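You operate a simulated robot arm through the tools that you are given. There is no shell and no other tool. Be economical: measure what you need, move in short steps, check, and stop when the job is done.

The job below is to be done with a simulated two-armed robot. You get a single attempt, and the scene is never put back.

TASK
Switch the lever with the yellow ball off. Take the red wedge and put it on top of the blue beaker. Put the 10 mm yellow spacer from the top of the steel stand on the shelf of the socket post and the 5 mm yellow spacer on the long low shelf. Open the bench drawer. The order is free. Set down upright: yellow spacer. The lever with the yellow ball goes to its stop.

It is judged by the outcome, as a careful person would: the job done as asked, and still so three seconds after it is handed in. It fails if anything else is knocked over, pushed out of place, dropped, spilled or broken.

THE ROBOT
Two 7-joint arms with two-finger parallel grippers on one trunk, on a base that drives. Base frame: it is fixed to the floor where the robot stands at the start and does not move with it; the origin is under the middle of the robot, x ahead of it, y to its left, z up. Lengths are in mm, angles in degrees, forces in N, time in s.
The left shoulder is at the start at [30, 119, 1100], the right one opposite. With the tool pointing down near the work surface each hand reaches from about 100 to 600 mm from the robot's upright axis, wherever it stands, measured 20 degrees to its own side. Places, roughly: bench drawer [-600, 4500, 700]; blue beaker (6x6x9 cm) [-2200, -3400, 700]; lever with the yellow ball [800, 0, 1200]; long low shelf [-8000, 3000, 400]; red wedge [-5500, -500, 750]; shelf of the socket post (16x20 cm) [-5600, 5520, 860]; yellow spacer [-9500, 6750, 1000]. Payload 3.43 kg a hand.
The tool frame of a hand sits at the grasp point between the pads (the TCP): z along the fingers, y along the line on which they close. The tips reach 30 mm beyond it. Largest opening 94 mm; finger width 28, thickness 10; the body of the gripper, 50 by 96 mm, starts 55 mm behind the TCP.
Orientation is that of the tool frame in the base frame, as a unit quaternion [x, y, z, w]. With the fingers straight down and closing along the base's y, the tool's x points along the base's -x, its y along +y and its z along -z.

THE INTERFACE
- The arms move only by the tool jog_arm. It takes "left_moves", "right_moves" or both (then of equal length, played together; a hand with none holds still); each is a list of rows, each a list of 7 numbers: the turn, a rotation vector about the base's x, y, z in units of 6 degrees (1.0 is 6 degrees), then the shift along the base's x, y, z in units of 40 mm (1.0 is 40 mm), then the closure, from 0 (fully open) to 1 (shut). In form: [[wx, wy, wz, tx, ty, tz, jaw], ...]. A call has 1 to 12 rows; each row shifts and turns the commanded pose from where the row before left it. A call with a number of a shift or a turn outside -1 to 1 is refused whole. Each row takes 0.2 s and may step no farther than 50 mm and 8.6 degrees from the row before; otherwise, or with a gripper value out of range, the whole call is refused. A pose out of reach is approached as far as the arm can. The call stops where the force on the tool passes 40 N (or 10 N more than at its start, if that is more) or the arm is blocked; 0.2 s more then pass. Each finger travels about 72 mm/s and halts on what it meets, pressing with about 39 N; the grip force reading is that of the motor and also rises with nothing between the fingers. The clock runs only during rows and for 0.2 s after the last one: add rows that do not move to give the fingers time. It gives the time, the measured TCP pose, the force on the tool (base axes), the opening and the grip force at its end, in the units of the frame above (readings bear some noise), with the torque about the TCP (base axes, N m) and any sound that the robot's microphone picked up.
- Cameras (640 x 400 px; columns grow to the right, rows downward): "scene" is now at [59.3, 0.4, 1844.9]; the picture's right is [0.04, -1.00, 0.00], its down [-0.60, -0.03, -0.80] and it looks along [0.80, 0.03, -0.60] (base axes); focal length 262 px, centre (320, 200). "left" rides on the left gripper at [76, -14, -102] in its tool frame; the picture's right is [0.18, 0.98, 0.00], its down [-0.75, 0.14, -0.64] and it looks along [-0.63, 0.12, 0.77] (tool axes); focal length 243 px, centre (320, 200). "right" rides on the right gripper at [76, 14, -102] in its tool frame; the picture's right is [-0.18, 0.98, 0.00], its down [-0.75, -0.14, -0.64] and it looks along [-0.63, -0.12, 0.77] (tool axes); focal length 243 px, centre (320, 200). There is no depth. A picture from a camera that has moved, and an enlarged one, comes with that camera's place and axes in the base frame and with its lens. The place of the scene camera against the robot may be out by one fixed shift of up to 25 mm in any direction.
- grab_frame(camera): a new picture of that camera. The clock stands still meanwhile.
- move_column(by): slides the trunk up (or, below 0, down) by that many mm; the arms and the scene camera ride with it, the base frame stays. It gives what a move gives, with no picture.
- drive_base(legs): drives the robot by 1 to 6 legs, each [ahead, turn to the left] in mm and degrees, along the robot's own axes; the way and the turn of a leg run together, so that a leg with both is an arc; at most 1500 mm and 180 degrees a leg. The arms and the cameras ride along, it lands a little off, and it stops where it bumps. It gives what a move gives.
- pan_tilt(pan, tilt): turns the head with the scene camera to pan (to the left, within 143 degrees either way) and tilt (down, from -29 to 69), counted from straight ahead of the robot. It gives what a move gives.
- enlarge(camera, box): a new picture of the part [left, top, right, bottom] of that camera's present view, enlarged. The clock stands still meanwhile.
- hand_in(): hands the job in; it is judged then, once.

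Go step by step. Nothing tells you exact positions but the pictures and the camera data: compare them with the known pose of the tool, close in by small moves and look again before you grip or let go. The budget is 165 turns and 118 pictures, counting those below and the enlarged ones. Unless the task says otherwise, let go and move clear before handing in.

The tools are called after "Call:" as name(argument=value, ...) on one line, values as JSON. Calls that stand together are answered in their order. jog_arm: Moves the arms, as the interface text tells. Its arguments: {"type":"object","properties":{"left_moves":{"type":"array"},"right_moves":{"type":"array"}},"required":[]} The other tools are called the same way: move_column (by) slides the trunk up or down; drive_base (legs) drives the base; pan_tilt (pan, tilt) turns the head that bears the scene camera; grab_frame (camera) takes a picture; enlarge (camera, box) takes an enlarged picture of a part of a camera's view; hand_in () hands the job in.

At the start:

```text
time_s: 0.0
left_eef_pos: [403.3, 145.9, 1437.7]
left_orientation: [0.0, 1.0, 0.0, 0.0]
left_contact_force: [-0.4, 0.1, -0.3]
left_torque: [0.02, 0.01, -0.01]
left_gripper_width: 93.7
left_grasp_force: 0.1
right_eef_pos: [400.3, -155.0, 1499.4]
right_orientation: [-0.001, 1.0, 0.0, 0.0]
right_contact_force: [0.0, 0.1, 0.0]
right_torque: [-0.04, -0.04, 0.01]
right_gripper_width: 93.8
right_grasp_force: 0.1
trunk travel left (down, up): [-365.0, 45.0]
robot x, y, heading: [1.7, -2.7, -0.2]
head pan, tilt: [2.4, 36.6]
```

scene: 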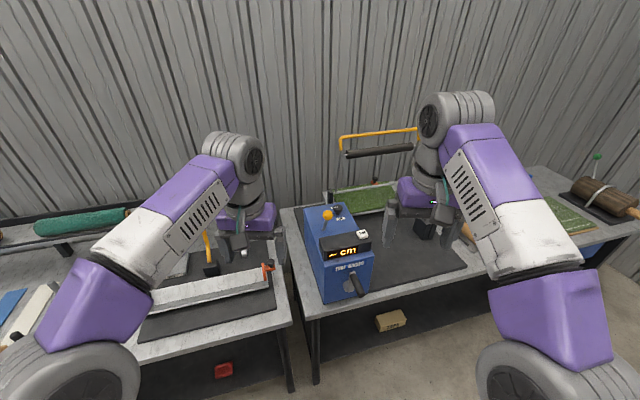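
right: 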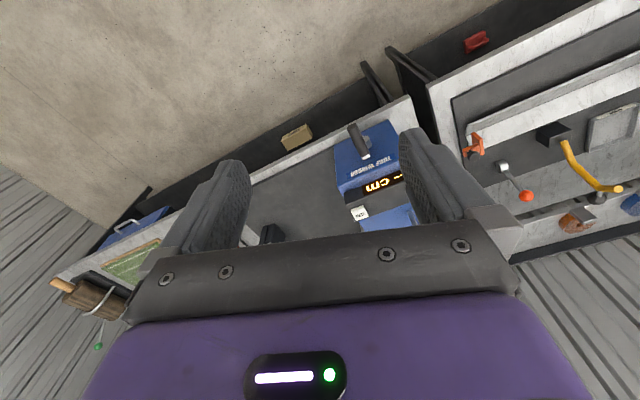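
left: 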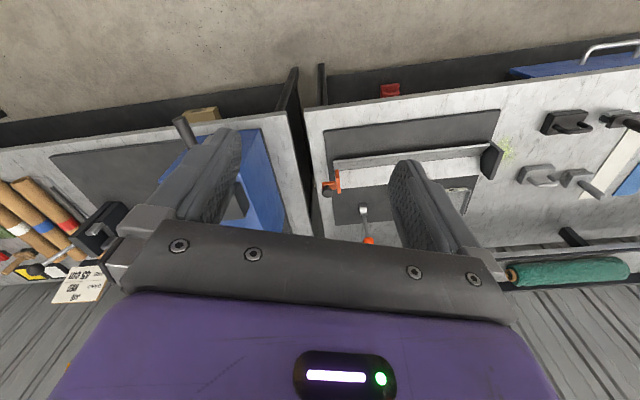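

I see a blue machine in front with a ball-topped lever on it. I'll take a closer look at it first.

Call:
enlarge(camera="scene", box=[270, 170, 400, 310])

```text
2.86 times, centred on (335, 240) of scene
camera zoom: at [59.3, 0.4, 1844.9], right [0.04, -1.0, 0.0], down [-0.6, -0.03, -0.8], along [0.8, 0.03, -0.6], focal length 749 px, centre (277, 86)
```

zoom: 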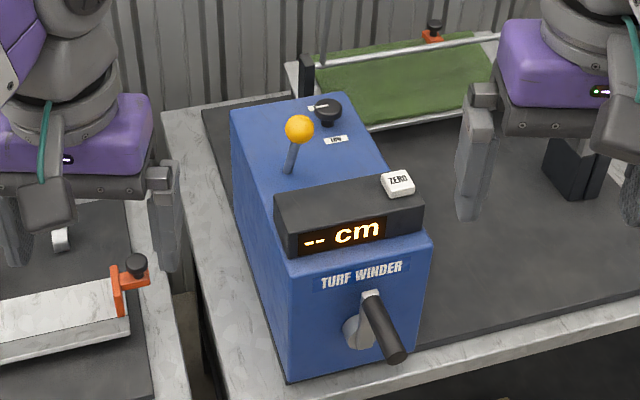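

The lever stands on top of the Turf Winder, leaning one way. I need labels and the lean, so I zoom in further.

Call:
enlarge(camera="scene", box=[300, 195, 364, 235])

Call:
enlarge(camera="left", box=[130, 100, 300, 260])

```text
10.00 times, centred on (332, 215) of scene
camera zoom: at [59.3, 0.4, 1844.9], right [0.04, -1.0, 0.0], down [-0.6, -0.03, -0.8], along [0.8, 0.03, -0.6], focal length 2622 px, centre (200, 50)
```

zoom: 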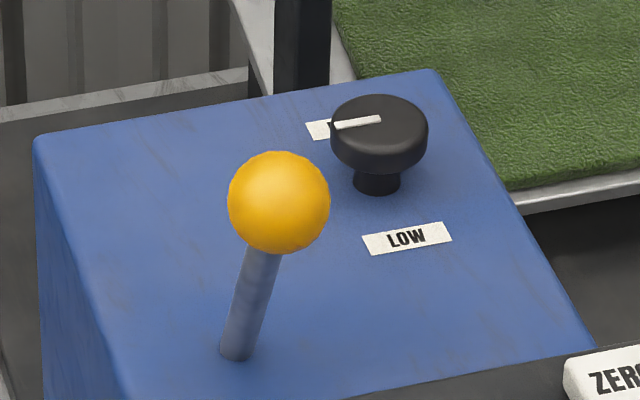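

```text
2.50 times, centred on (215, 180) of left
camera zoom: at [328.7, 132.1, 1539.9], right [-0.18, 0.98, 0.0], down [0.75, 0.14, 0.64], along [0.63, 0.12, -0.77], focal length 606 px, centre (582, 250)
```

zoom: 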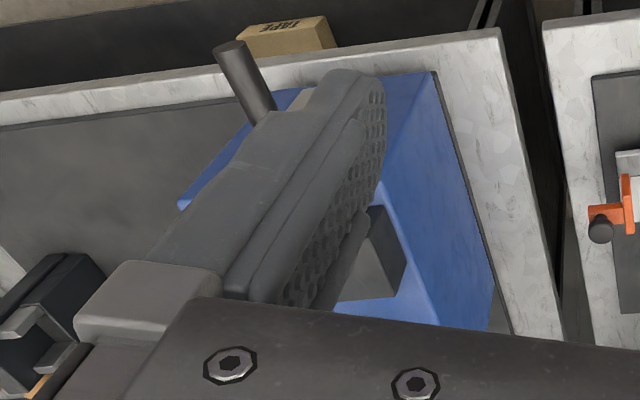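

The lever leans, but I can't tell from one view which way. I bring the left hand over it so its camera gives a second view.

Call:
jog_arm(left_moves=[[0, 0, 0, 0.9, -0.6, 0, 0], [0, 0, 0, 0.9, -0.6, 0, 0], [0, 0, 0, 0.9, -0.6, 0, 0], [0, 0, 0, 0.9, -0.6, 0, 0], [0, 0, 0, 0.9, -0.6, 0, 0], [0, 0, 0, 0.9, -0.3, 0, 0]])

Call:
grab_frame(camera="left")

```text
time_s: 1.4
left_eef_pos: [515.7, 58.8, 1411.7]
left_orientation: [0.0, 1.0, -0.001, 0.001]
left_contact_force: [-0.6, -0.1, 0.6]
left_torque: [-0.04, -0.03, 0.0]
left_gripper_width: 94.2
left_grasp_force: 0.0
left hand out of reach, approached as far as the arm can: row 3, 4, 5, 6
right_eef_pos: [398.3, -153.4, 1500.2]
right_orientation: [0.0, 1.0, -0.001, 0.001]
right_contact_force: [0.2, -0.3, 0.3]
right_torque: [-0.03, -0.04, -0.02]
right_gripper_width: 94.3
right_grasp_force: 0.1
trunk travel left (down, up): [-365.0, 45.0]
robot x, y, heading: [0.3, -2.5, 0.2]
head pan, tilt: [2.4, 36.6]
```

```text
111 pictures are left
camera left: at [440.6, 44.6, 1513.6], right [-0.18, 0.98, 0.0], down [0.75, 0.14, 0.64], along [0.63, 0.12, -0.77], focal length 243 px, centre (320, 200)
```

left: 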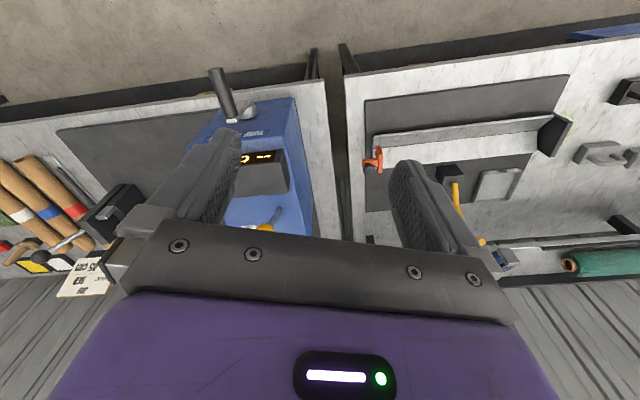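

The ball is just visible past the left palm. Zooming in there.

Call:
enlarge(camera="left", box=[215, 130, 325, 240])

```text
3.64 times, centred on (270, 185) of left
camera zoom: at [440.6, 44.6, 1513.6], right [-0.18, 0.98, 0.0], down [0.75, 0.14, 0.64], along [0.63, 0.12, -0.77], focal length 882 px, centre (502, 254)
```

zoom: 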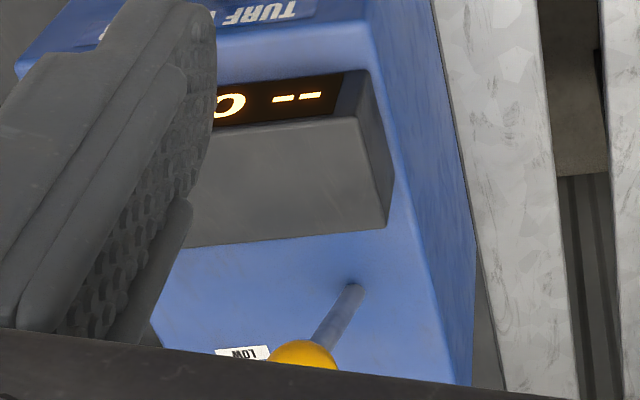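

The baseline is too small to tell the lean. I'll look down to see how much room the base has in front, and take a view with the right hand's camera zoomed.

Call:
pan_tilt(pan=0, tilt=65)

Call:
grab_frame(camera="scene")

```text
time_s: 2.3
left_eef_pos: [517.4, 57.8, 1410.3]
left_orientation: [0.001, 1.0, 0.0, 0.0]
left_contact_force: [0.4, -2.0, -0.5]
left_torque: [-0.01, -0.02, 0.01]
left_gripper_width: 93.9
left_grasp_force: 0.1
right_eef_pos: [400.8, -155.1, 1500.8]
right_orientation: [0.0, 1.0, 0.0, 0.0]
right_contact_force: [-1.0, 0.1, -0.5]
right_torque: [-0.01, -0.03, -0.01]
right_gripper_width: 93.8
right_grasp_force: 0.0
trunk travel left (down, up): [-365.0, 45.0]
robot x, y, heading: [0.6, -1.2, 0.0]
head pan, tilt: [0.0, 65.0]
```

```text
109 pictures are left
camera scene: at [33.2, -3.5, 1807.6], right [0.0, -1.0, 0.0], down [-0.91, 0.0, -0.42], along [0.42, 0.0, -0.91], focal length 262 px, centre (320, 200)
```

scene: 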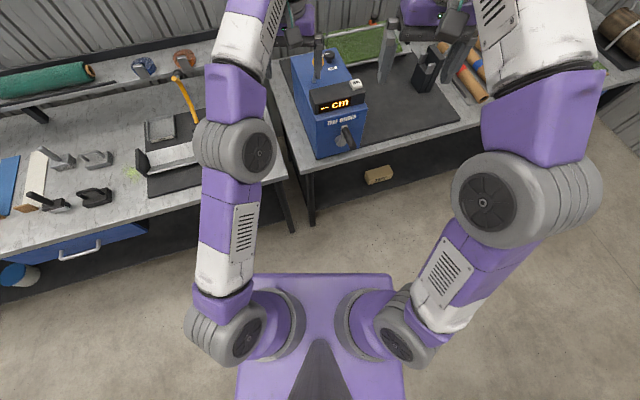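

There's about 300 mm between my base and the bench edge. I drive 220 mm ahead with the hands high above the machine and look again.

Call:
drive_base(legs=[[220, 0]])

Call:
pan_tilt(pan=0, tilt=52)

Call:
grab_frame(camera="scene")

Call:
grab_frame(camera="left")

```text
time_s: 4.0
left_eef_pos: [736.9, 58.5, 1411.2]
left_orientation: [-0.001, 1.0, 0.0, -0.001]
left_contact_force: [0.6, 0.4, -0.4]
left_torque: [-0.02, -0.04, 0.0]
left_gripper_width: 94.0
left_grasp_force: 0.0
right_eef_pos: [620.0, -155.5, 1499.2]
right_orientation: [-0.001, 1.0, 0.001, 0.001]
right_contact_force: [0.4, 0.9, -0.5]
right_torque: [0.0, 0.07, -0.03]
right_gripper_width: 94.3
right_grasp_force: 0.0
trunk travel left (down, up): [-365.0, 45.0]
robot x, y, heading: [219.8, -1.8, -0.0]
head pan, tilt: [0.0, 65.0]
```

```text
time_s: 4.8
left_eef_pos: [736.7, 57.8, 1410.4]
left_orientation: [-0.001, 1.0, 0.0, 0.0]
left_contact_force: [0.4, 0.0, -0.2]
left_torque: [0.02, 0.03, -0.04]
left_gripper_width: 94.3
left_grasp_force: 0.0
right_eef_pos: [621.4, -153.6, 1500.1]
right_orientation: [-0.001, 1.0, 0.0, -0.001]
right_contact_force: [-0.6, -0.1, -0.5]
right_torque: [-0.01, 0.0, 0.0]
right_gripper_width: 93.9
right_grasp_force: 0.0
trunk travel left (down, up): [-365.0, 45.0]
robot x, y, heading: [219.8, -2.2, 0.0]
head pan, tilt: [0.0, 52.0]
```

```text
108 pictures are left
camera scene: at [267.5, -3.0, 1822.9], right [0.0, -1.0, 0.0], down [-0.79, 0.0, -0.61], along [0.61, 0.0, -0.79], focal length 262 px, centre (320, 200)
```

scene: 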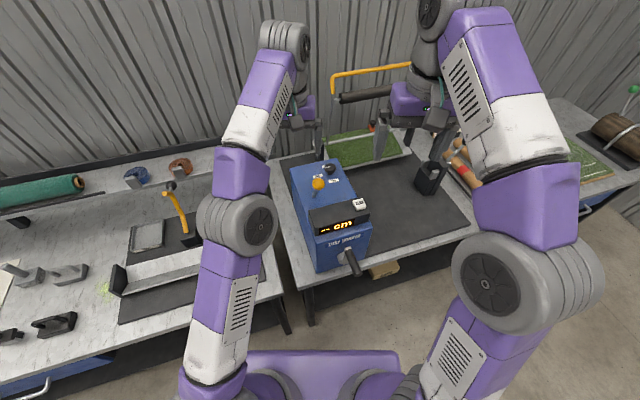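

```text
107 pictures are left
camera left: at [662.6, 44.1, 1513.0], right [-0.19, 0.98, 0.0], down [0.75, 0.14, 0.64], along [0.63, 0.12, -0.77], focal length 243 px, centre (320, 200)
```

left: 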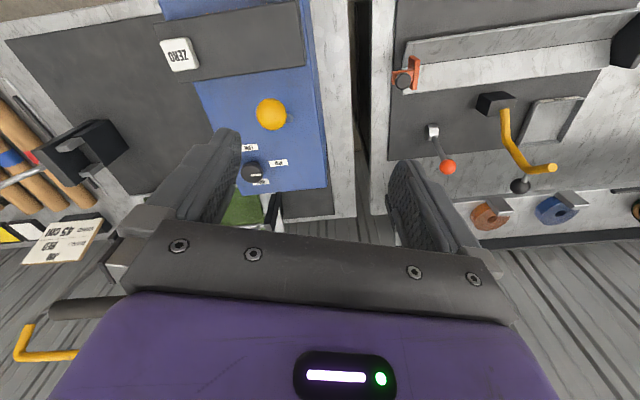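

Call:
enlarge(camera="left", box=[220, 70, 320, 190])

Call:
enlarge(camera="scene", box=[280, 150, 380, 230])

```text
3.33 times, centred on (270, 130) of left
camera zoom: at [662.6, 44.1, 1513.0], right [-0.19, 0.98, 0.0], down [0.75, 0.14, 0.64], along [0.63, 0.12, -0.77], focal length 809 px, centre (487, 433)
```

zoom: 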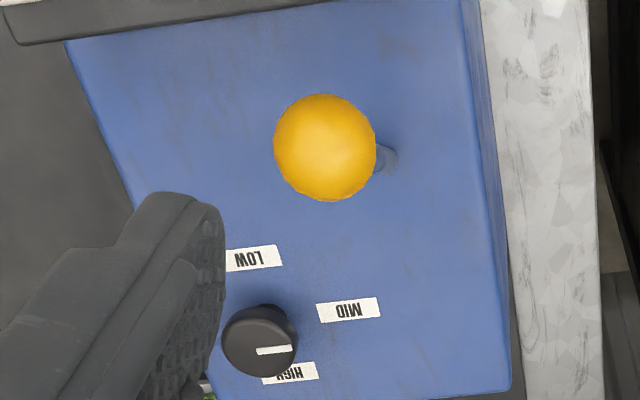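

```text
5.00 times, centred on (330, 190) of scene
camera zoom: at [267.5, -3.0, 1822.9], right [0.0, -1.0, 0.0], down [-0.79, 0.0, -0.61], along [0.61, 0.0, -0.79], focal length 1311 px, centre (270, 250)
```

zoom: 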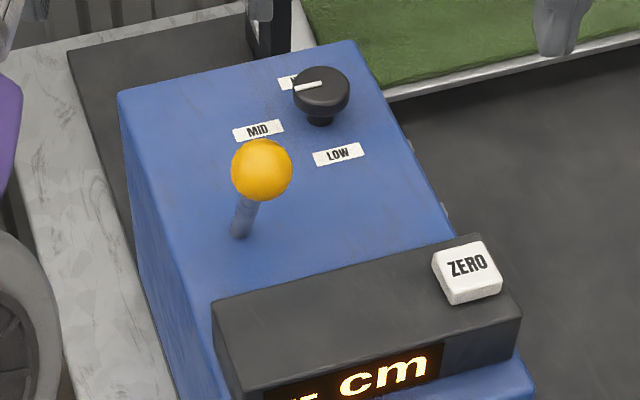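

Two views put the ball near (770, 8, 1247) and the stem base near (819, 22, 1125), so the lever leans toward the machine's front and off is away from me. I raise the trunk for reach, close the left fingers and line up in front of the ball.

Call:
move_column(by=44)

Call:
jog_arm(left_moves=[[0, 0, 0, -0.3, -0.8, 0, 1], [0, 0, 0, -0.3, -0.8, 0, 1], [0, 0, 0, 0, 0, 0, 1]])

```text
time_s: 5.6
left_eef_pos: [738.2, 58.6, 1455.3]
left_orientation: [0.0, 1.0, 0.001, 0.001]
left_contact_force: [-0.4, -0.3, -0.2]
left_torque: [-0.02, 0.01, -0.02]
left_gripper_width: 94.2
left_grasp_force: 0.1
right_eef_pos: [620.7, -154.4, 1543.3]
right_orientation: [-0.002, 1.0, 0.001, 0.0]
right_contact_force: [0.2, 0.0, 0.4]
right_torque: [0.0, -0.02, -0.01]
right_gripper_width: 94.0
right_grasp_force: 0.1
trunk travel left (down, up): [-409.0, 1.0]
robot x, y, heading: [219.5, -0.9, 0.0]
head pan, tilt: [0.0, 52.0]
```

```text
time_s: 6.4
left_eef_pos: [712.9, -5.1, 1455.9]
left_orientation: [0.0, 1.0, 0.0, -0.001]
left_contact_force: [0.4, 0.0, -0.3]
left_torque: [-0.03, 0.0, 0.0]
left_gripper_width: 0.3
left_grasp_force: 16.9
right_eef_pos: [619.8, -154.1, 1544.2]
right_orientation: [0.0, 1.0, 0.0, 0.001]
right_contact_force: [0.0, 1.2, 0.0]
right_torque: [-0.01, 0.0, -0.02]
right_gripper_width: 94.2
right_grasp_force: 0.1
trunk travel left (down, up): [-409.0, 1.0]
robot x, y, heading: [222.2, -2.2, 0.1]
head pan, tilt: [0.0, 52.0]
```

The hand follows exactly. Now straight down by 195 mm, then a look.

Call:
jog_arm(left_moves=[[0, 0, 0, 0, 0, -1, 1], [0, 0, 0, 0, 0, -1, 1], [0, 0, 0, 0, 0, -1, 1], [0, 0, 0, 0, 0, -1, 1], [0, 0, 0, 0, 0, -0.9, 1]])

Call:
grab_frame(camera="left")

Call:
enlarge(camera="scene", box=[260, 130, 400, 230])

```text
time_s: 7.6
left_eef_pos: [713.5, -4.4, 1257.4]
left_orientation: [0.0, 1.0, 0.0, 0.0]
left_contact_force: [0.0, 0.4, 1.0]
left_torque: [0.0, -0.05, 0.05]
left_gripper_width: 0.1
left_grasp_force: 32.7
right_eef_pos: [621.1, -155.4, 1544.5]
right_orientation: [-0.001, 1.0, 0.0, 0.0]
right_contact_force: [0.8, -0.2, -0.4]
right_torque: [0.01, 0.01, 0.0]
right_gripper_width: 94.1
right_grasp_force: 0.0
trunk travel left (down, up): [-409.0, 1.0]
robot x, y, heading: [218.7, 1.2, 0.0]
head pan, tilt: [0.0, 52.0]
```

```text
104 pictures are left
camera left: at [638.4, -19.9, 1360.1], right [-0.19, 0.98, 0.0], down [0.75, 0.14, 0.64], along [0.63, 0.12, -0.77], focal length 243 px, centre (320, 200)
```

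left: 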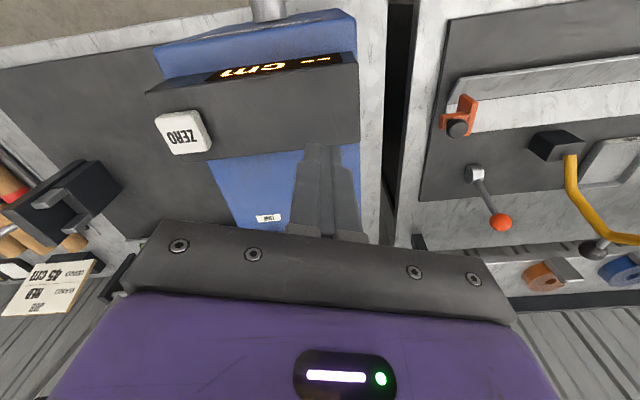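

```text
4.00 times, centred on (330, 180) of scene
camera zoom: at [267.9, -3.3, 1867.0], right [0.0, -1.0, 0.0], down [-0.79, 0.0, -0.62], along [0.62, 0.0, -0.79], focal length 1049 px, centre (280, 280)
```

zoom: 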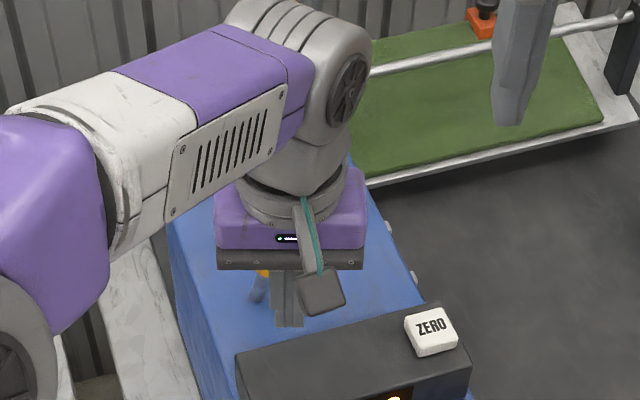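

The closed fingers are in front of the ball, just to the right of its centre. I push back along the machine's own axis in small steps.

Call:
jog_arm(left_moves=[[0, 0, 0, 0.0, 0.2, 0, 1], [0, 0, 0, 0.38, 0.11, 0, 1], [0, 0, 0, 0.38, 0.11, 0, 1], [0, 0, 0, 0.38, 0.11, 0, 1], [0, 0, 0, 0.38, 0.11, 0, 1], [0, 0, 0, 0.38, 0.11, 0, 1], [0, 0, 0, 0.38, 0.11, 0, 1]])

Call:
grab_frame(camera="scene")

```text
time_s: 9.0
left_eef_pos: [784.3, 24.7, 1269.6]
left_orientation: [-0.003, 1.0, -0.003, 0.009]
left_contact_force: [-8.2, 5.9, 23.5]
left_torque: [-0.02, -0.01, 0.1]
left_gripper_width: 0.0
left_grasp_force: 33.2
right_eef_pos: [619.1, -152.0, 1545.8]
right_orientation: [-0.002, 1.0, -0.001, 0.0]
right_contact_force: [0.4, -0.3, 0.3]
right_torque: [0.01, 0.04, -0.01]
right_gripper_width: 93.9
right_grasp_force: 0.1
trunk travel left (down, up): [-409.0, 1.0]
robot x, y, heading: [219.1, 1.5, 0.1]
head pan, tilt: [0.0, 52.0]
stopped in row 6 (left hand): the force on the tool passed its limit at 50 N (the readings are from after the stop); the commanded pose is now the measured one
```

```text
102 pictures are left
camera scene: at [265.3, -1.4, 1867.1], right [0.0, -1.0, 0.0], down [-0.79, 0.0, -0.62], along [0.62, 0.0, -0.79], focal length 262 px, centre (320, 200)
```

scene: 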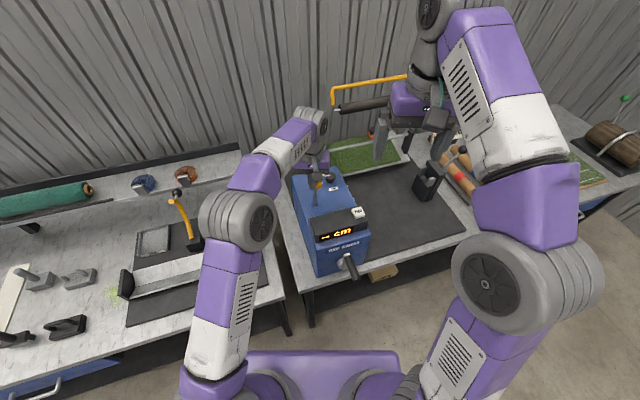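

The finger tips seem to have ridden up on the ball (upward force). Checking closely.

Call:
enlarge(camera="scene", box=[280, 150, 380, 230])

Call:
grab_frame(camera="left")

```text
5.00 times, centred on (330, 190) of scene
camera zoom: at [265.3, -1.4, 1867.1], right [0.0, -1.0, 0.0], down [-0.79, 0.0, -0.62], along [0.62, 0.0, -0.79], focal length 1311 px, centre (270, 250)
```

zoom: 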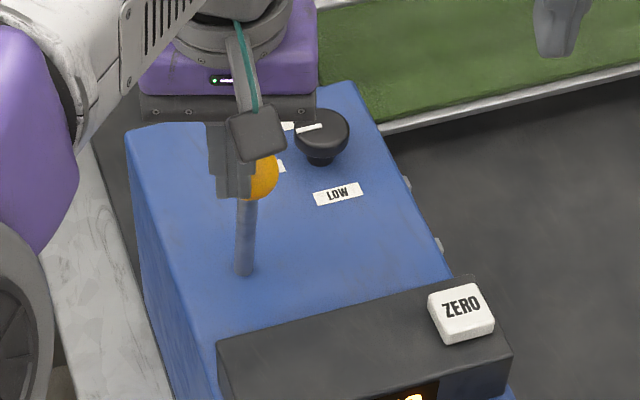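

```text
100 pictures are left
camera left: at [708.0, 10.9, 1370.8], right [-0.19, 0.98, -0.01], down [0.74, 0.15, 0.65], along [0.64, 0.12, -0.76], focal length 243 px, centre (320, 200)
```

left: 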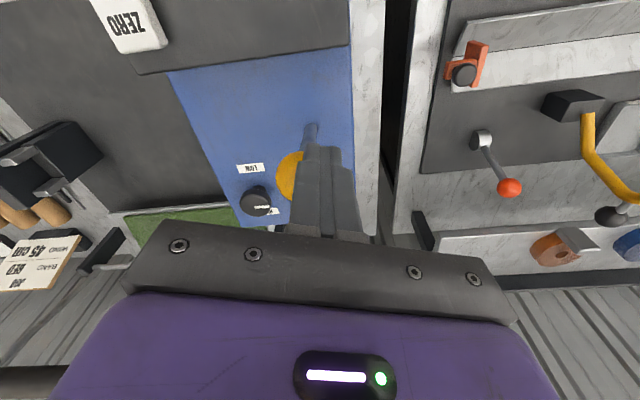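

The lever has come to about upright, with the ball on the right edge of my fingers. I back off slightly, shift right and a bit lower, and push on.

Call:
jog_arm(left_moves=[[0, 0, 0, -0.5, -0.15, 0, 1], [0, 0, 0, 0, -0.25, -0.4, 1], [0, 0, 0, 0.4, 0.11, 0, 1], [0, 0, 0, 0.38, 0.11, 0, 1], [0, 0, 0, 0.38, 0.11, 0, 1], [0, 0, 0, 0.38, 0.11, 0, 1]])

Call:
enlarge(camera="scene", box=[280, 150, 380, 230])

```text
time_s: 9.6
left_eef_pos: [762.3, 17.4, 1262.7]
left_orientation: [-0.005, 1.0, 0.0, 0.005]
left_contact_force: [-14.8, 9.2, 16.2]
left_torque: [-0.02, 0.36, 0.24]
left_gripper_width: 0.0
left_grasp_force: 33.0
right_eef_pos: [619.2, -153.6, 1544.2]
right_orientation: [-0.002, 1.0, 0.001, 0.002]
right_contact_force: [0.4, 0.0, -0.2]
right_torque: [0.0, 0.02, 0.0]
right_gripper_width: 94.0
right_grasp_force: 0.1
trunk travel left (down, up): [-409.0, 1.0]
robot x, y, heading: [221.0, 0.8, 0.1]
head pan, tilt: [0.0, 52.0]
stopped in row 2 (left hand): the force on the tool passed its limit at 48 N (the readings are from after the stop); the commanded pose is now the measured one
```

```text
5.00 times, centred on (330, 190) of scene
camera zoom: at [263.5, -1.9, 1867.0], right [0.0, -1.0, 0.0], down [-0.79, 0.0, -0.62], along [0.62, 0.0, -0.79], focal length 1311 px, centre (270, 250)
```

zoom: 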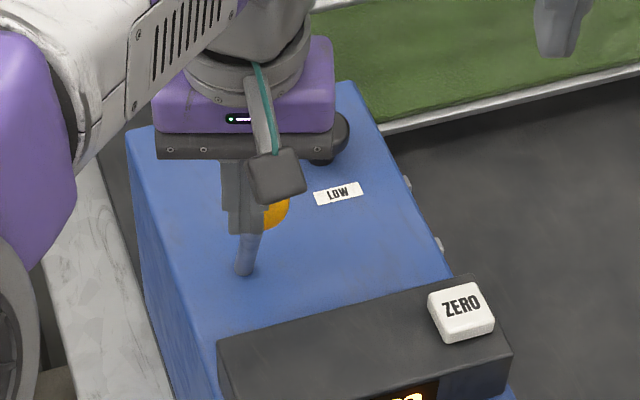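

The lever springs back and follows the finger, and the ball sits right of it. I back fully clear before re-aligning.

Call:
jog_arm(left_moves=[[0, 0, 0, -1, -0.1, 0.1, 1], [0, 0, 0, -0.8, 0, 0, 1], [0, 0, 0, 0, 0, 0, 1]])

Call:
enlarge(camera="scene", box=[280, 150, 380, 230])

Call:
enlarge(camera="left", box=[220, 120, 400, 250])

```text
time_s: 10.4
left_eef_pos: [694.4, 9.6, 1262.9]
left_orientation: [-0.004, 1.0, 0.001, 0.006]
left_contact_force: [0.6, -0.2, 0.0]
left_torque: [0.01, 0.01, -0.02]
left_gripper_width: 0.1
left_grasp_force: 33.1
right_eef_pos: [621.6, -154.3, 1543.8]
right_orientation: [-0.001, 1.0, 0.0, -0.001]
right_contact_force: [-0.2, 0.0, -0.2]
right_torque: [0.03, 0.03, -0.03]
right_gripper_width: 94.2
right_grasp_force: 0.0
trunk travel left (down, up): [-409.0, 1.0]
robot x, y, heading: [222.3, 1.7, 0.3]
head pan, tilt: [0.0, 52.0]
```

```text
5.00 times, centred on (330, 190) of scene
camera zoom: at [269.0, -3.3, 1866.9], right [0.0, -1.0, 0.0], down [-0.79, 0.0, -0.61], along [0.61, 0.0, -0.79], focal length 1311 px, centre (270, 250)
```

zoom: 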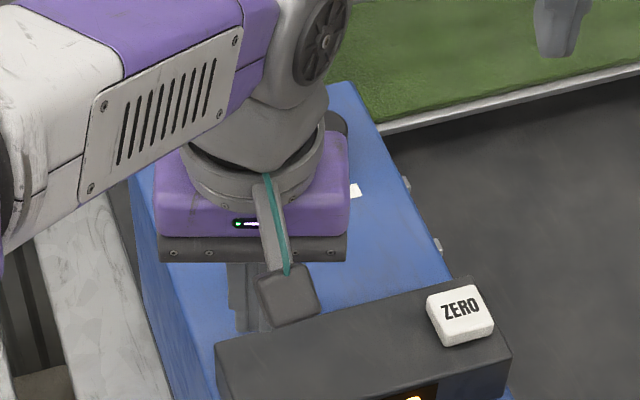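

```text
3.08 times, centred on (310, 185) of left
camera zoom: at [618.6, -4.6, 1364.2], right [-0.19, 0.98, 0.0], down [0.75, 0.15, 0.65], along [0.64, 0.12, -0.76], focal length 746 px, centre (351, 246)
```

zoom: 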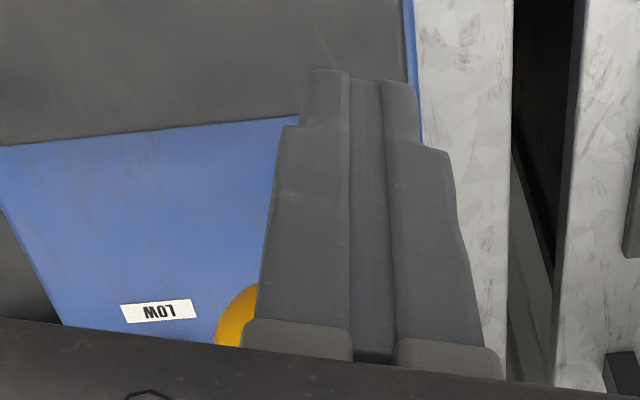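

My fingers were about 10 mm too far left. I'll open the fingers slightly (about 16 mm gap) so the ball nests between them, start further right, and push again.

Call:
jog_arm(left_moves=[[0, 0, 0, 0, -0.5, -0.32, 0.83], [0, 0, 0, 0.2, 0, 0, 0.83], [0, 0, 0, 0.38, 0.11, 0, 0.83], [0, 0, 0, 0.38, 0.11, 0, 0.83], [0, 0, 0, 0.38, 0.11, 0.03, 0.83], [0, 0, 0, 0.38, 0.11, 0.05, 0.83], [0, 0, 0, 0.38, 0.11, 0.05, 0.83]])

Call:
enlarge(camera="scene", box=[280, 150, 380, 230])

```text
time_s: 12.0
left_eef_pos: [778.3, 13.2, 1254.6]
left_orientation: [-0.004, 1.0, 0.002, 0.005]
left_contact_force: [-0.7, 1.0, 0.8]
left_torque: [-0.12, -0.12, 0.03]
left_gripper_width: 16.8
left_grasp_force: 0.5
right_eef_pos: [620.4, -155.0, 1543.8]
right_orientation: [-0.001, 1.0, 0.0, 0.0]
right_contact_force: [0.6, -0.4, -0.6]
right_torque: [-0.02, 0.01, 0.03]
right_gripper_width: 93.9
right_grasp_force: 0.1
trunk travel left (down, up): [-409.0, 1.0]
robot x, y, heading: [216.2, 3.5, 0.3]
head pan, tilt: [0.0, 52.0]
```

```text
5.00 times, centred on (330, 190) of scene
camera zoom: at [267.6, -2.2, 1866.9], right [0.0, -1.0, 0.0], down [-0.79, 0.0, -0.62], along [0.62, 0.0, -0.79], focal length 1311 px, centre (270, 250)
```

zoom: 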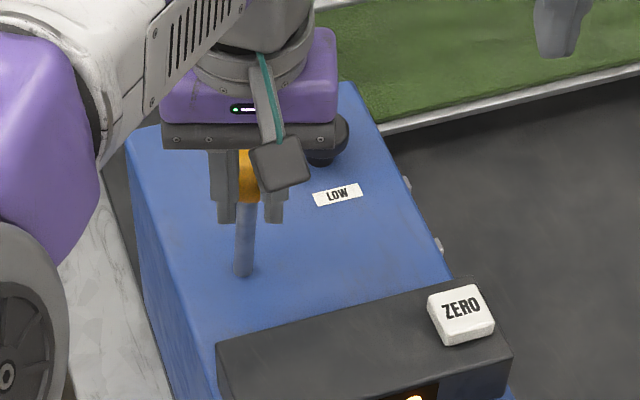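

The ball is now nicely nested between the two fingers and the force is low. I keep pushing to the stop.

Call:
jog_arm(left_moves=[[0, 0, 0, 0.38, 0.11, 0, 0.83], [0, 0, 0, 0.38, 0.11, 0, 0.83], [0, 0, 0, 0.38, 0.11, -0.05, 0.83], [0, 0, 0, 0.3, 0.09, -0.05, 0.83], [0, 0, 0, 0.3, 0.09, -0.05, 0.83], [0, 0, 0, 0.3, 0.09, -0.05, 0.83]])

Call:
enlarge(camera="scene", box=[280, 150, 380, 230])

```text
time_s: 13.4
left_eef_pos: [837.1, 32.0, 1249.2]
left_orientation: [-0.004, 1.0, 0.001, 0.005]
left_contact_force: [-1.1, -0.1, -0.8]
left_torque: [0.02, 0.02, -0.01]
left_gripper_width: 15.8
left_grasp_force: 0.2
left hand out of reach, approached as far as the arm can: row 5, 6
right_eef_pos: [620.3, -153.6, 1544.4]
right_orientation: [-0.001, 1.0, 0.0, 0.0]
right_contact_force: [-0.6, 0.1, 0.2]
right_torque: [-0.01, -0.03, 0.05]
right_gripper_width: 94.3
right_grasp_force: 0.0
trunk travel left (down, up): [-409.0, 1.0]
robot x, y, heading: [218.8, -0.9, 0.1]
head pan, tilt: [0.0, 52.0]
```

```text
5.00 times, centred on (330, 190) of scene
camera zoom: at [266.9, -3.0, 1867.0], right [0.0, -1.0, 0.0], down [-0.79, 0.0, -0.62], along [0.62, 0.0, -0.79], focal length 1311 px, centre (270, 250)
```

zoom: 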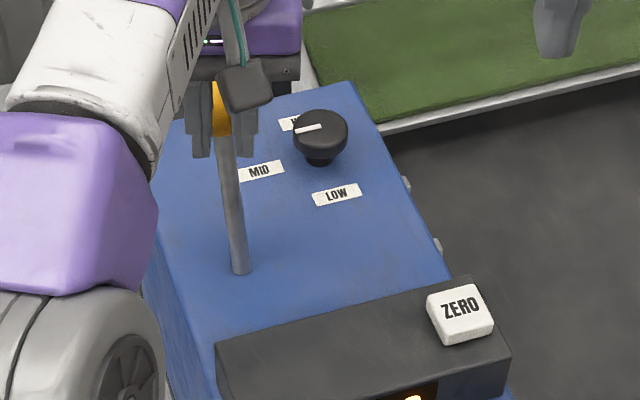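

The lever is past upright with no force left; I back off a bit to see whether it rests at its stop.

Call:
jog_arm(left_moves=[[0, 0, 0, -0.9, -0.26, 0, 0.83], [0, 0, 0, -0.9, -0.26, 0, 0.83], [0, 0, 0, 0, 0, 0, 0.83]])

Call:
enlarge(camera="scene", box=[280, 150, 380, 230])

Call:
enlarge(camera="left", box=[220, 80, 400, 250])

```text
time_s: 14.2
left_eef_pos: [765.1, 10.7, 1250.5]
left_orientation: [-0.004, 1.0, 0.0, 0.006]
left_contact_force: [-0.3, -0.3, 0.1]
left_torque: [0.06, 0.03, 0.04]
left_gripper_width: 16.1
left_grasp_force: 0.1
right_eef_pos: [620.7, -153.5, 1543.6]
right_orientation: [-0.001, 1.0, 0.0, -0.001]
right_contact_force: [0.8, 0.0, 0.0]
right_torque: [-0.05, 0.0, 0.0]
right_gripper_width: 93.9
right_grasp_force: 0.1
trunk travel left (down, up): [-409.0, 1.0]
robot x, y, heading: [220.9, 2.3, 0.4]
head pan, tilt: [0.0, 52.0]
```

```text
5.00 times, centred on (330, 190) of scene
camera zoom: at [267.8, -2.4, 1866.9], right [0.0, -1.0, 0.0], down [-0.79, 0.0, -0.62], along [0.62, 0.0, -0.79], focal length 1311 px, centre (270, 250)
```

zoom: 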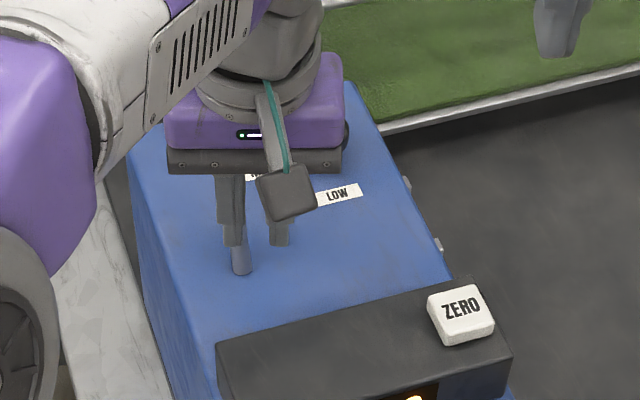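

```text
2.35 times, centred on (310, 165) of left
camera zoom: at [689.2, -4.2, 1350.7], right [-0.19, 0.98, 0.0], down [0.74, 0.15, 0.65], along [0.64, 0.12, -0.76], focal length 571 px, centre (344, 282)
```

zoom: 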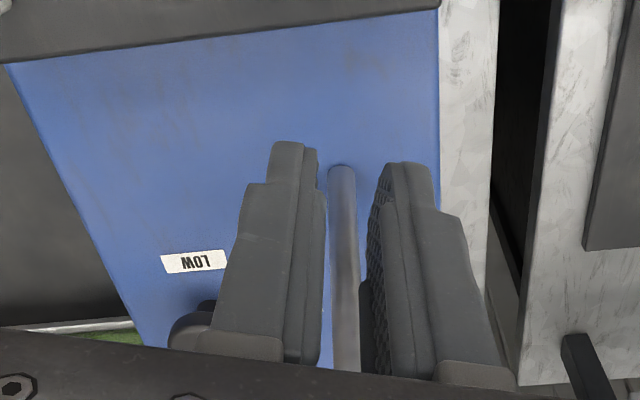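

The lever stays back. I lift the hand out of the way to see its full lean.

Call:
jog_arm(left_moves=[[0, 0, 0, -0.5, 0, 0.8, 0.83], [0, 0, 0, -0.3, 0.5, 1, 0.83], [0, 0, 0, 0, 0.8, 0.9, 0.83], [0, 0, 0, 0, 0.8, 0.9, 0.83], [0, 0, 0, 0, 0.8, 0.5, 0.83]])

Call:
enlarge(camera="scene", box=[280, 150, 380, 230])

Call:
grab_frame(camera="left")

```text
time_s: 15.4
left_eef_pos: [732.9, 127.8, 1413.3]
left_orientation: [-0.005, 1.0, -0.001, 0.005]
left_contact_force: [-0.3, 0.3, -0.1]
left_torque: [0.01, 0.05, 0.04]
left_gripper_width: 16.1
left_grasp_force: 0.1
right_eef_pos: [621.0, -154.3, 1545.4]
right_orientation: [-0.001, 1.0, 0.0, 0.0]
right_contact_force: [-0.2, 0.0, 0.2]
right_torque: [-0.02, 0.01, 0.0]
right_gripper_width: 93.9
right_grasp_force: 0.1
trunk travel left (down, up): [-409.0, 1.0]
robot x, y, heading: [217.0, 1.4, 0.3]
head pan, tilt: [0.0, 52.0]
```

```text
5.00 times, centred on (330, 190) of scene
camera zoom: at [267.0, -1.5, 1867.0], right [0.0, -1.0, 0.0], down [-0.79, 0.0, -0.62], along [0.62, 0.0, -0.79], focal length 1311 px, centre (270, 250)
```

zoom: 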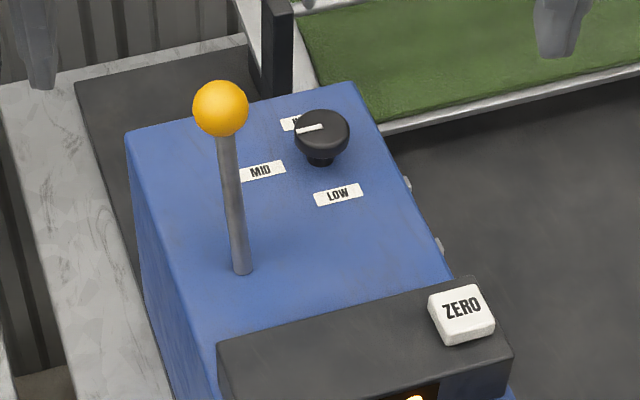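

```text
91 pictures are left
camera left: at [656.9, 113.5, 1515.4], right [-0.19, 0.98, 0.0], down [0.75, 0.15, 0.65], along [0.64, 0.12, -0.76], focal length 243 px, centre (320, 200)
```

left: 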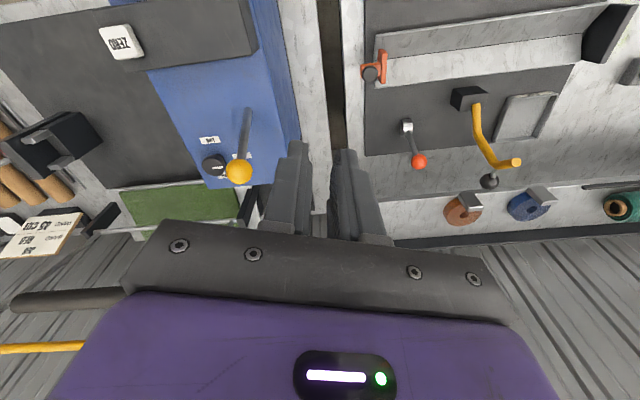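

The ball now leans well back. To be sure it is at the stop, I go back with the fingers tilted forward for extra reach and press it gently until I feel resistance.

Call:
jog_arm(left_moves=[[0, -1, 0, 0, -0.8, -0.5, 0.83], [0, -1, 0, 0, -0.8, -0.9, 0.83], [0, -1, 0, 0, -0.8, -0.9, 0.83], [0, -1, 0, 0.3, -0.5, -1, 0.83], [0, 0, 0, 0.5, 0, -0.8, 0.83], [0, 0, 0, 0.6, 0.17, 0, 0.83], [0, 0, 0, 0.5, 0.14, 0, 0.83]])

Call:
jog_arm(left_moves=[[0, 0, 0, 0.3, 0.08, 0, 0.83], [0, 0, 0, 0.3, 0.08, 0, 0.83], [0, 0, 0, 0.3, 0.08, 0, 0.83], [0, 0, 0, 0.3, 0.08, 0, 0.83], [0, 0, 0, 0.3, 0.08, 0, 0.83]])

Call:
enlarge(camera="scene", box=[280, 150, 380, 230])

```text
time_s: 17.0
left_eef_pos: [810.4, 22.6, 1250.3]
left_orientation: [-0.004, 0.977, -0.001, 0.213]
left_contact_force: [-0.3, 0.3, -0.1]
left_torque: [0.01, 0.01, 0.02]
left_gripper_width: 16.1
left_grasp_force: 0.1
right_eef_pos: [621.7, -155.3, 1544.4]
right_orientation: [-0.001, 1.0, 0.0, 0.001]
right_contact_force: [-0.7, 0.0, 0.4]
right_torque: [0.0, 0.01, 0.0]
right_gripper_width: 93.8
right_grasp_force: 0.1
trunk travel left (down, up): [-409.0, 1.0]
robot x, y, heading: [223.9, 2.2, -0.0]
head pan, tilt: [0.0, 52.0]
```

```text
time_s: 17.9
left_eef_pos: [833.8, 29.5, 1251.4]
left_orientation: [-0.003, 0.979, -0.001, 0.204]
left_contact_force: [-33.6, 1.8, 19.1]
left_torque: [0.42, 0.23, 0.22]
left_gripper_width: 17.1
left_grasp_force: 0.9
right_eef_pos: [613.2, -153.5, 1545.8]
right_orientation: [-0.002, 1.0, -0.001, 0.002]
right_contact_force: [0.9, -0.5, -0.7]
right_torque: [-0.02, 0.06, 0.02]
right_gripper_width: 94.0
right_grasp_force: 0.1
trunk travel left (down, up): [-409.0, 1.0]
robot x, y, heading: [218.3, -2.6, 0.3]
head pan, tilt: [0.0, 52.0]
stopped in row 4 (left hand): the force on the tool passed its limit at 49 N (the readings are from after the stop); the commanded pose is now the measured one
```

```text
5.00 times, centred on (330, 190) of scene
camera zoom: at [258.1, -2.4, 1867.5], right [0.0, -1.0, 0.0], down [-0.79, 0.0, -0.62], along [0.62, 0.0, -0.79], focal length 1311 px, centre (270, 250)
```

zoom: 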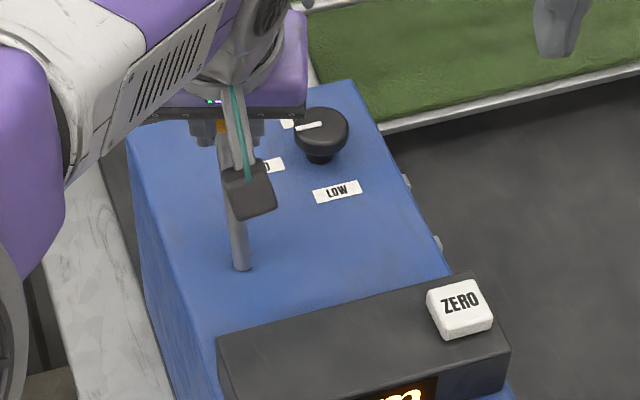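

The lever is hard against its rear stop (49 N, no further travel). I withdraw the left hand and tuck both arms for driving.

Call:
jog_arm(left_moves=[[0, 0, 0, -0.8, -0.2, 0, 0.83], [0, 1, 0, -0.8, 0, 0.3, 0.83], [0, 1, 0, -0.6, 0.2, 1, 0.83], [0, 1, 0, -0.6, 0.7, 0.9, 0.5], [0, 1, 0, -0.9, 0.7, 0.8, 0], [0, 0, 0, -1, 0.7, 0.5, 0], [0, 0, 0, -1, 0.7, 0, 0], [0, 0, 0, -1, 0.5, 0, 0]], right_moves=[[0, 0, 0, 0, 0, 0, 0], [0, 0, 0, 0, 0, 0, 0], [0, 0, 0, 0, 0, 0, 0], [0, 0, 0, 0, 0, 0, 0], [0, 0, 0, -0.4, 0, 0, 0], [0, 0, 0, -0.5, 0, 0, 0], [0, 0, 0, -0.5, 0, 0, 0], [0, 0, 0, -0.5, 0, 0, 0]])

Call:
enlarge(camera="scene", box=[270, 130, 400, 260])

```text
refused: row 4 steps farther than a row can; nothing moved
```

```text
3.08 times, centred on (335, 195) of scene
camera zoom: at [258.1, -2.4, 1867.5], right [0.0, -1.0, 0.0], down [-0.79, 0.0, -0.62], along [0.62, 0.0, -0.79], focal length 807 px, centre (274, 215)
```

zoom: 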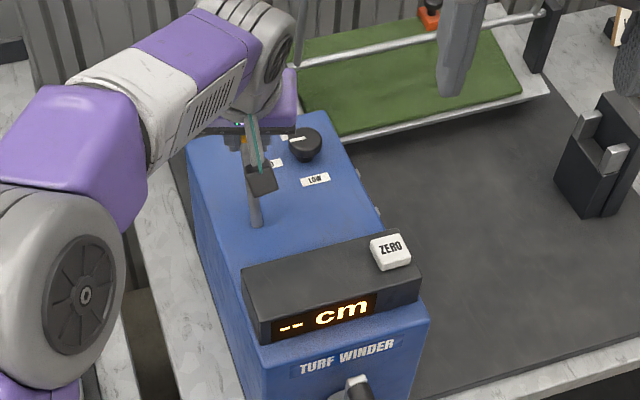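

A row was too long; I repeat with smaller steps.

Call:
jog_arm(left_moves=[[0, 0, 0, -0.8, -0.2, 0, 0.83], [0, 1, 0, -0.8, 0, 0.3, 0.83], [0, 1, 0, -0.5, 0.2, 0.9, 0.83], [0, 1, 0, -0.5, 0.6, 0.8, 0.5], [0, 1, 0, -0.7, 0.6, 0.7, 0], [0, 0, 0, -0.8, 0.6, 0.5, 0], [0, 0, 0, -0.9, 0.7, 0, 0], [0, 0, 0, -0.9, 0.5, 0, 0], [0, 0, 0, -0.9, 0.3, 0, 0]], right_moves=[[0, 0, 0, 0, 0, 0, 0], [0, 0, 0, 0, 0, 0, 0], [0, 0, 0, 0, 0, 0, 0], [0, 0, 0, 0, 0, 0, 0], [0, 0, 0, -0.4, 0, 0, 0], [0, 0, 0, -0.5, 0, 0, 0], [0, 0, 0, -0.5, 0, 0, 0], [0, 0, 0, -0.5, 0, 0, 0], [0, 0, 0, -0.5, 0, 0, 0]])

Call:
enlarge(camera="scene", box=[270, 130, 400, 260])

```text
time_s: 19.9
left_eef_pos: [566.8, 163.2, 1374.4]
left_orientation: [-0.004, 1.0, 0.001, -0.002]
left_contact_force: [-0.2, 0.0, 0.2]
left_torque: [0.02, -0.01, 0.0]
left_gripper_width: 94.2
left_grasp_force: 0.0
right_eef_pos: [520.0, -152.4, 1544.7]
right_orientation: [-0.001, 1.0, 0.0, 0.001]
right_contact_force: [-0.4, -0.1, -0.3]
right_torque: [-0.01, -0.03, 0.03]
right_gripper_width: 94.1
right_grasp_force: 0.1
trunk travel left (down, up): [-409.0, 1.0]
robot x, y, heading: [220.1, -1.7, 0.3]
head pan, tilt: [0.0, 52.0]
```

```text
3.08 times, centred on (335, 195) of scene
camera zoom: at [263.0, -2.5, 1867.1], right [0.0, -1.0, 0.0], down [-0.79, 0.0, -0.62], along [0.62, 0.0, -0.79], focal length 807 px, centre (274, 215)
```

zoom: 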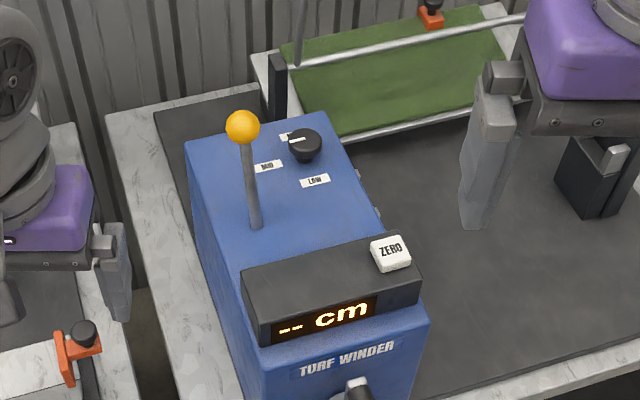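

The lever is off at its stop. I back away from the bench, turn left and look toward the drawer.

Call:
drive_base(legs=[[-700, 0], [0, 92]])

Call:
pan_tilt(pan=0, tilt=15)

Call:
grab_frame(camera="scene")

```text
time_s: 27.6
left_eef_pos: [-657.2, 344.2, 1374.3]
left_orientation: [0.722, -0.692, 0.002, 0.002]
left_contact_force: [0.7, -1.2, 0.1]
left_torque: [0.01, 0.01, -0.01]
left_gripper_width: 93.8
left_grasp_force: 0.1
right_eef_pos: [-339.9, 309.3, 1543.9]
right_orientation: [0.72, -0.694, 0.0, 0.0]
right_contact_force: [-0.1, -0.5, -0.5]
right_torque: [-0.02, -0.03, 0.0]
right_gripper_width: 94.1
right_grasp_force: 0.1
trunk travel left (down, up): [-409.0, 1.0]
robot x, y, heading: [-484.9, -1.0, 91.9]
head pan, tilt: [0.0, 52.0]
```

```text
time_s: 28.6
left_eef_pos: [-657.5, 343.9, 1373.8]
left_orientation: [0.722, -0.692, 0.002, 0.003]
left_contact_force: [0.5, 0.9, 0.5]
left_torque: [0.02, 0.01, 0.01]
left_gripper_width: 93.9
left_grasp_force: 0.0
right_eef_pos: [-340.7, 309.6, 1543.9]
right_orientation: [0.72, -0.694, 0.0, 0.0]
right_contact_force: [-0.3, -1.0, 0.1]
right_torque: [0.0, -0.01, 0.0]
right_gripper_width: 94.3
right_grasp_force: 0.1
trunk travel left (down, up): [-409.0, 1.0]
robot x, y, heading: [-484.0, -3.7, 92.1]
head pan, tilt: [0.0, 15.0]
```

```text
87 pictures are left
camera scene: at [-483.9, 60.2, 1923.3], right [1.0, 0.04, 0.0], down [0.01, -0.26, -0.97], along [-0.03, 0.97, -0.26], focal length 262 px, centre (320, 200)
```

scene: 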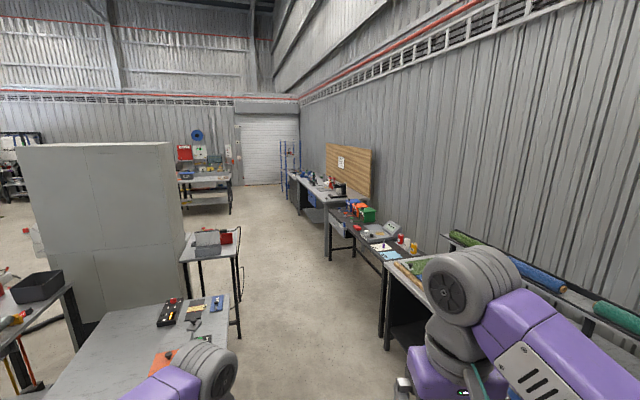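

I expect the bench drawer near pixel (323, 202). I zoom there.

Call:
enlarge(camera="scene", box=[270, 150, 430, 270])

```text
3.33 times, centred on (350, 210) of scene
camera zoom: at [-483.9, 60.2, 1923.3], right [1.0, 0.04, 0.0], down [0.01, -0.26, -0.97], along [-0.03, 0.97, -0.26], focal length 874 px, centre (220, 167)
```

zoom: 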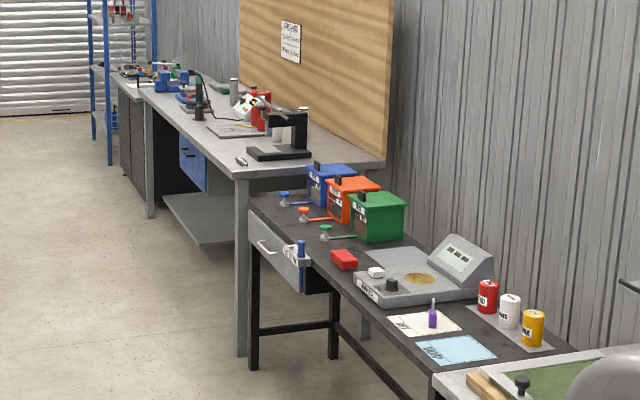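

The near black bench's drawer is at roughly (-390, 3380), while the blue drawer under the workbench behind it matches (-600, 4500). I drive up the aisle between the tables for a better look.

Call:
drive_base(legs=[[0, 3.1], [1110, 0], [0, 7], [1400, 0]])

Call:
grab_frame(camera="scene")

```text
time_s: 41.9
left_eef_pos: [-1077.5, 2780.8, 1375.7]
left_orientation: [0.773, -0.634, 0.003, 0.002]
left_contact_force: [-0.2, 0.3, 0.2]
left_torque: [0.0, -0.01, -0.02]
left_gripper_width: 94.3
left_grasp_force: 0.1
right_eef_pos: [-759.8, 2796.2, 1543.4]
right_orientation: [0.772, -0.635, 0.0, -0.001]
right_contact_force: [0.3, -0.1, 0.7]
right_torque: [0.01, 0.0, -0.01]
right_gripper_width: 94.1
right_grasp_force: 0.0
trunk travel left (down, up): [-409.0, 1.0]
robot x, y, heading: [-855.1, 2465.9, 101.0]
head pan, tilt: [0.0, 15.0]
```

```text
85 pictures are left
camera scene: at [-862.7, 2526.4, 1923.4], right [0.98, 0.19, 0.0], down [0.05, -0.25, -0.97], along [-0.19, 0.95, -0.26], focal length 262 px, centre (320, 200)
```

scene: 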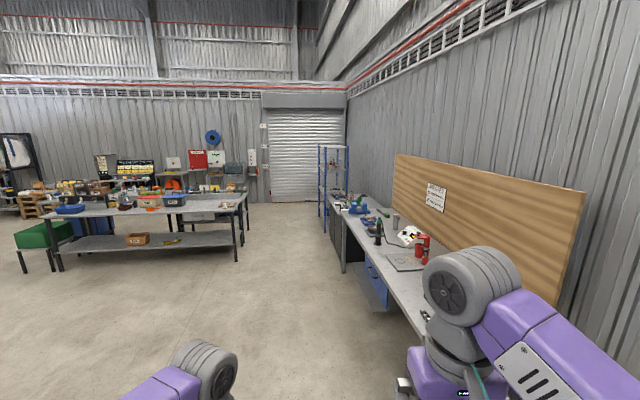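

The blue drawers are at about (-790, 4460, 700). I zoom in on them.

Call:
enlarge(camera="scene", box=[320, 220, 420, 330])

```text
3.64 times, centred on (370, 275) of scene
camera zoom: at [-862.7, 2526.4, 1923.4], right [0.98, 0.19, 0.0], down [0.05, -0.25, -0.97], along [-0.19, 0.95, -0.26], focal length 953 px, centre (138, -73)
```

zoom: 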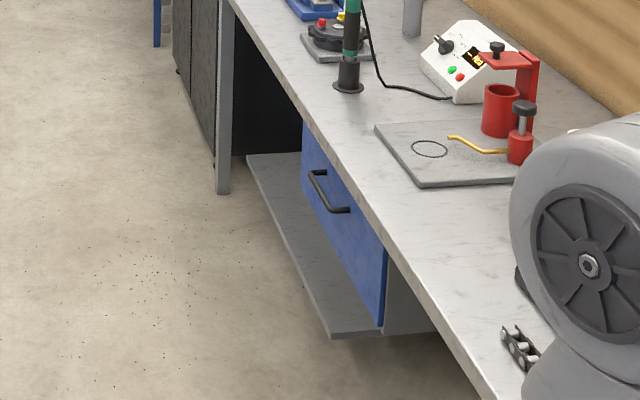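

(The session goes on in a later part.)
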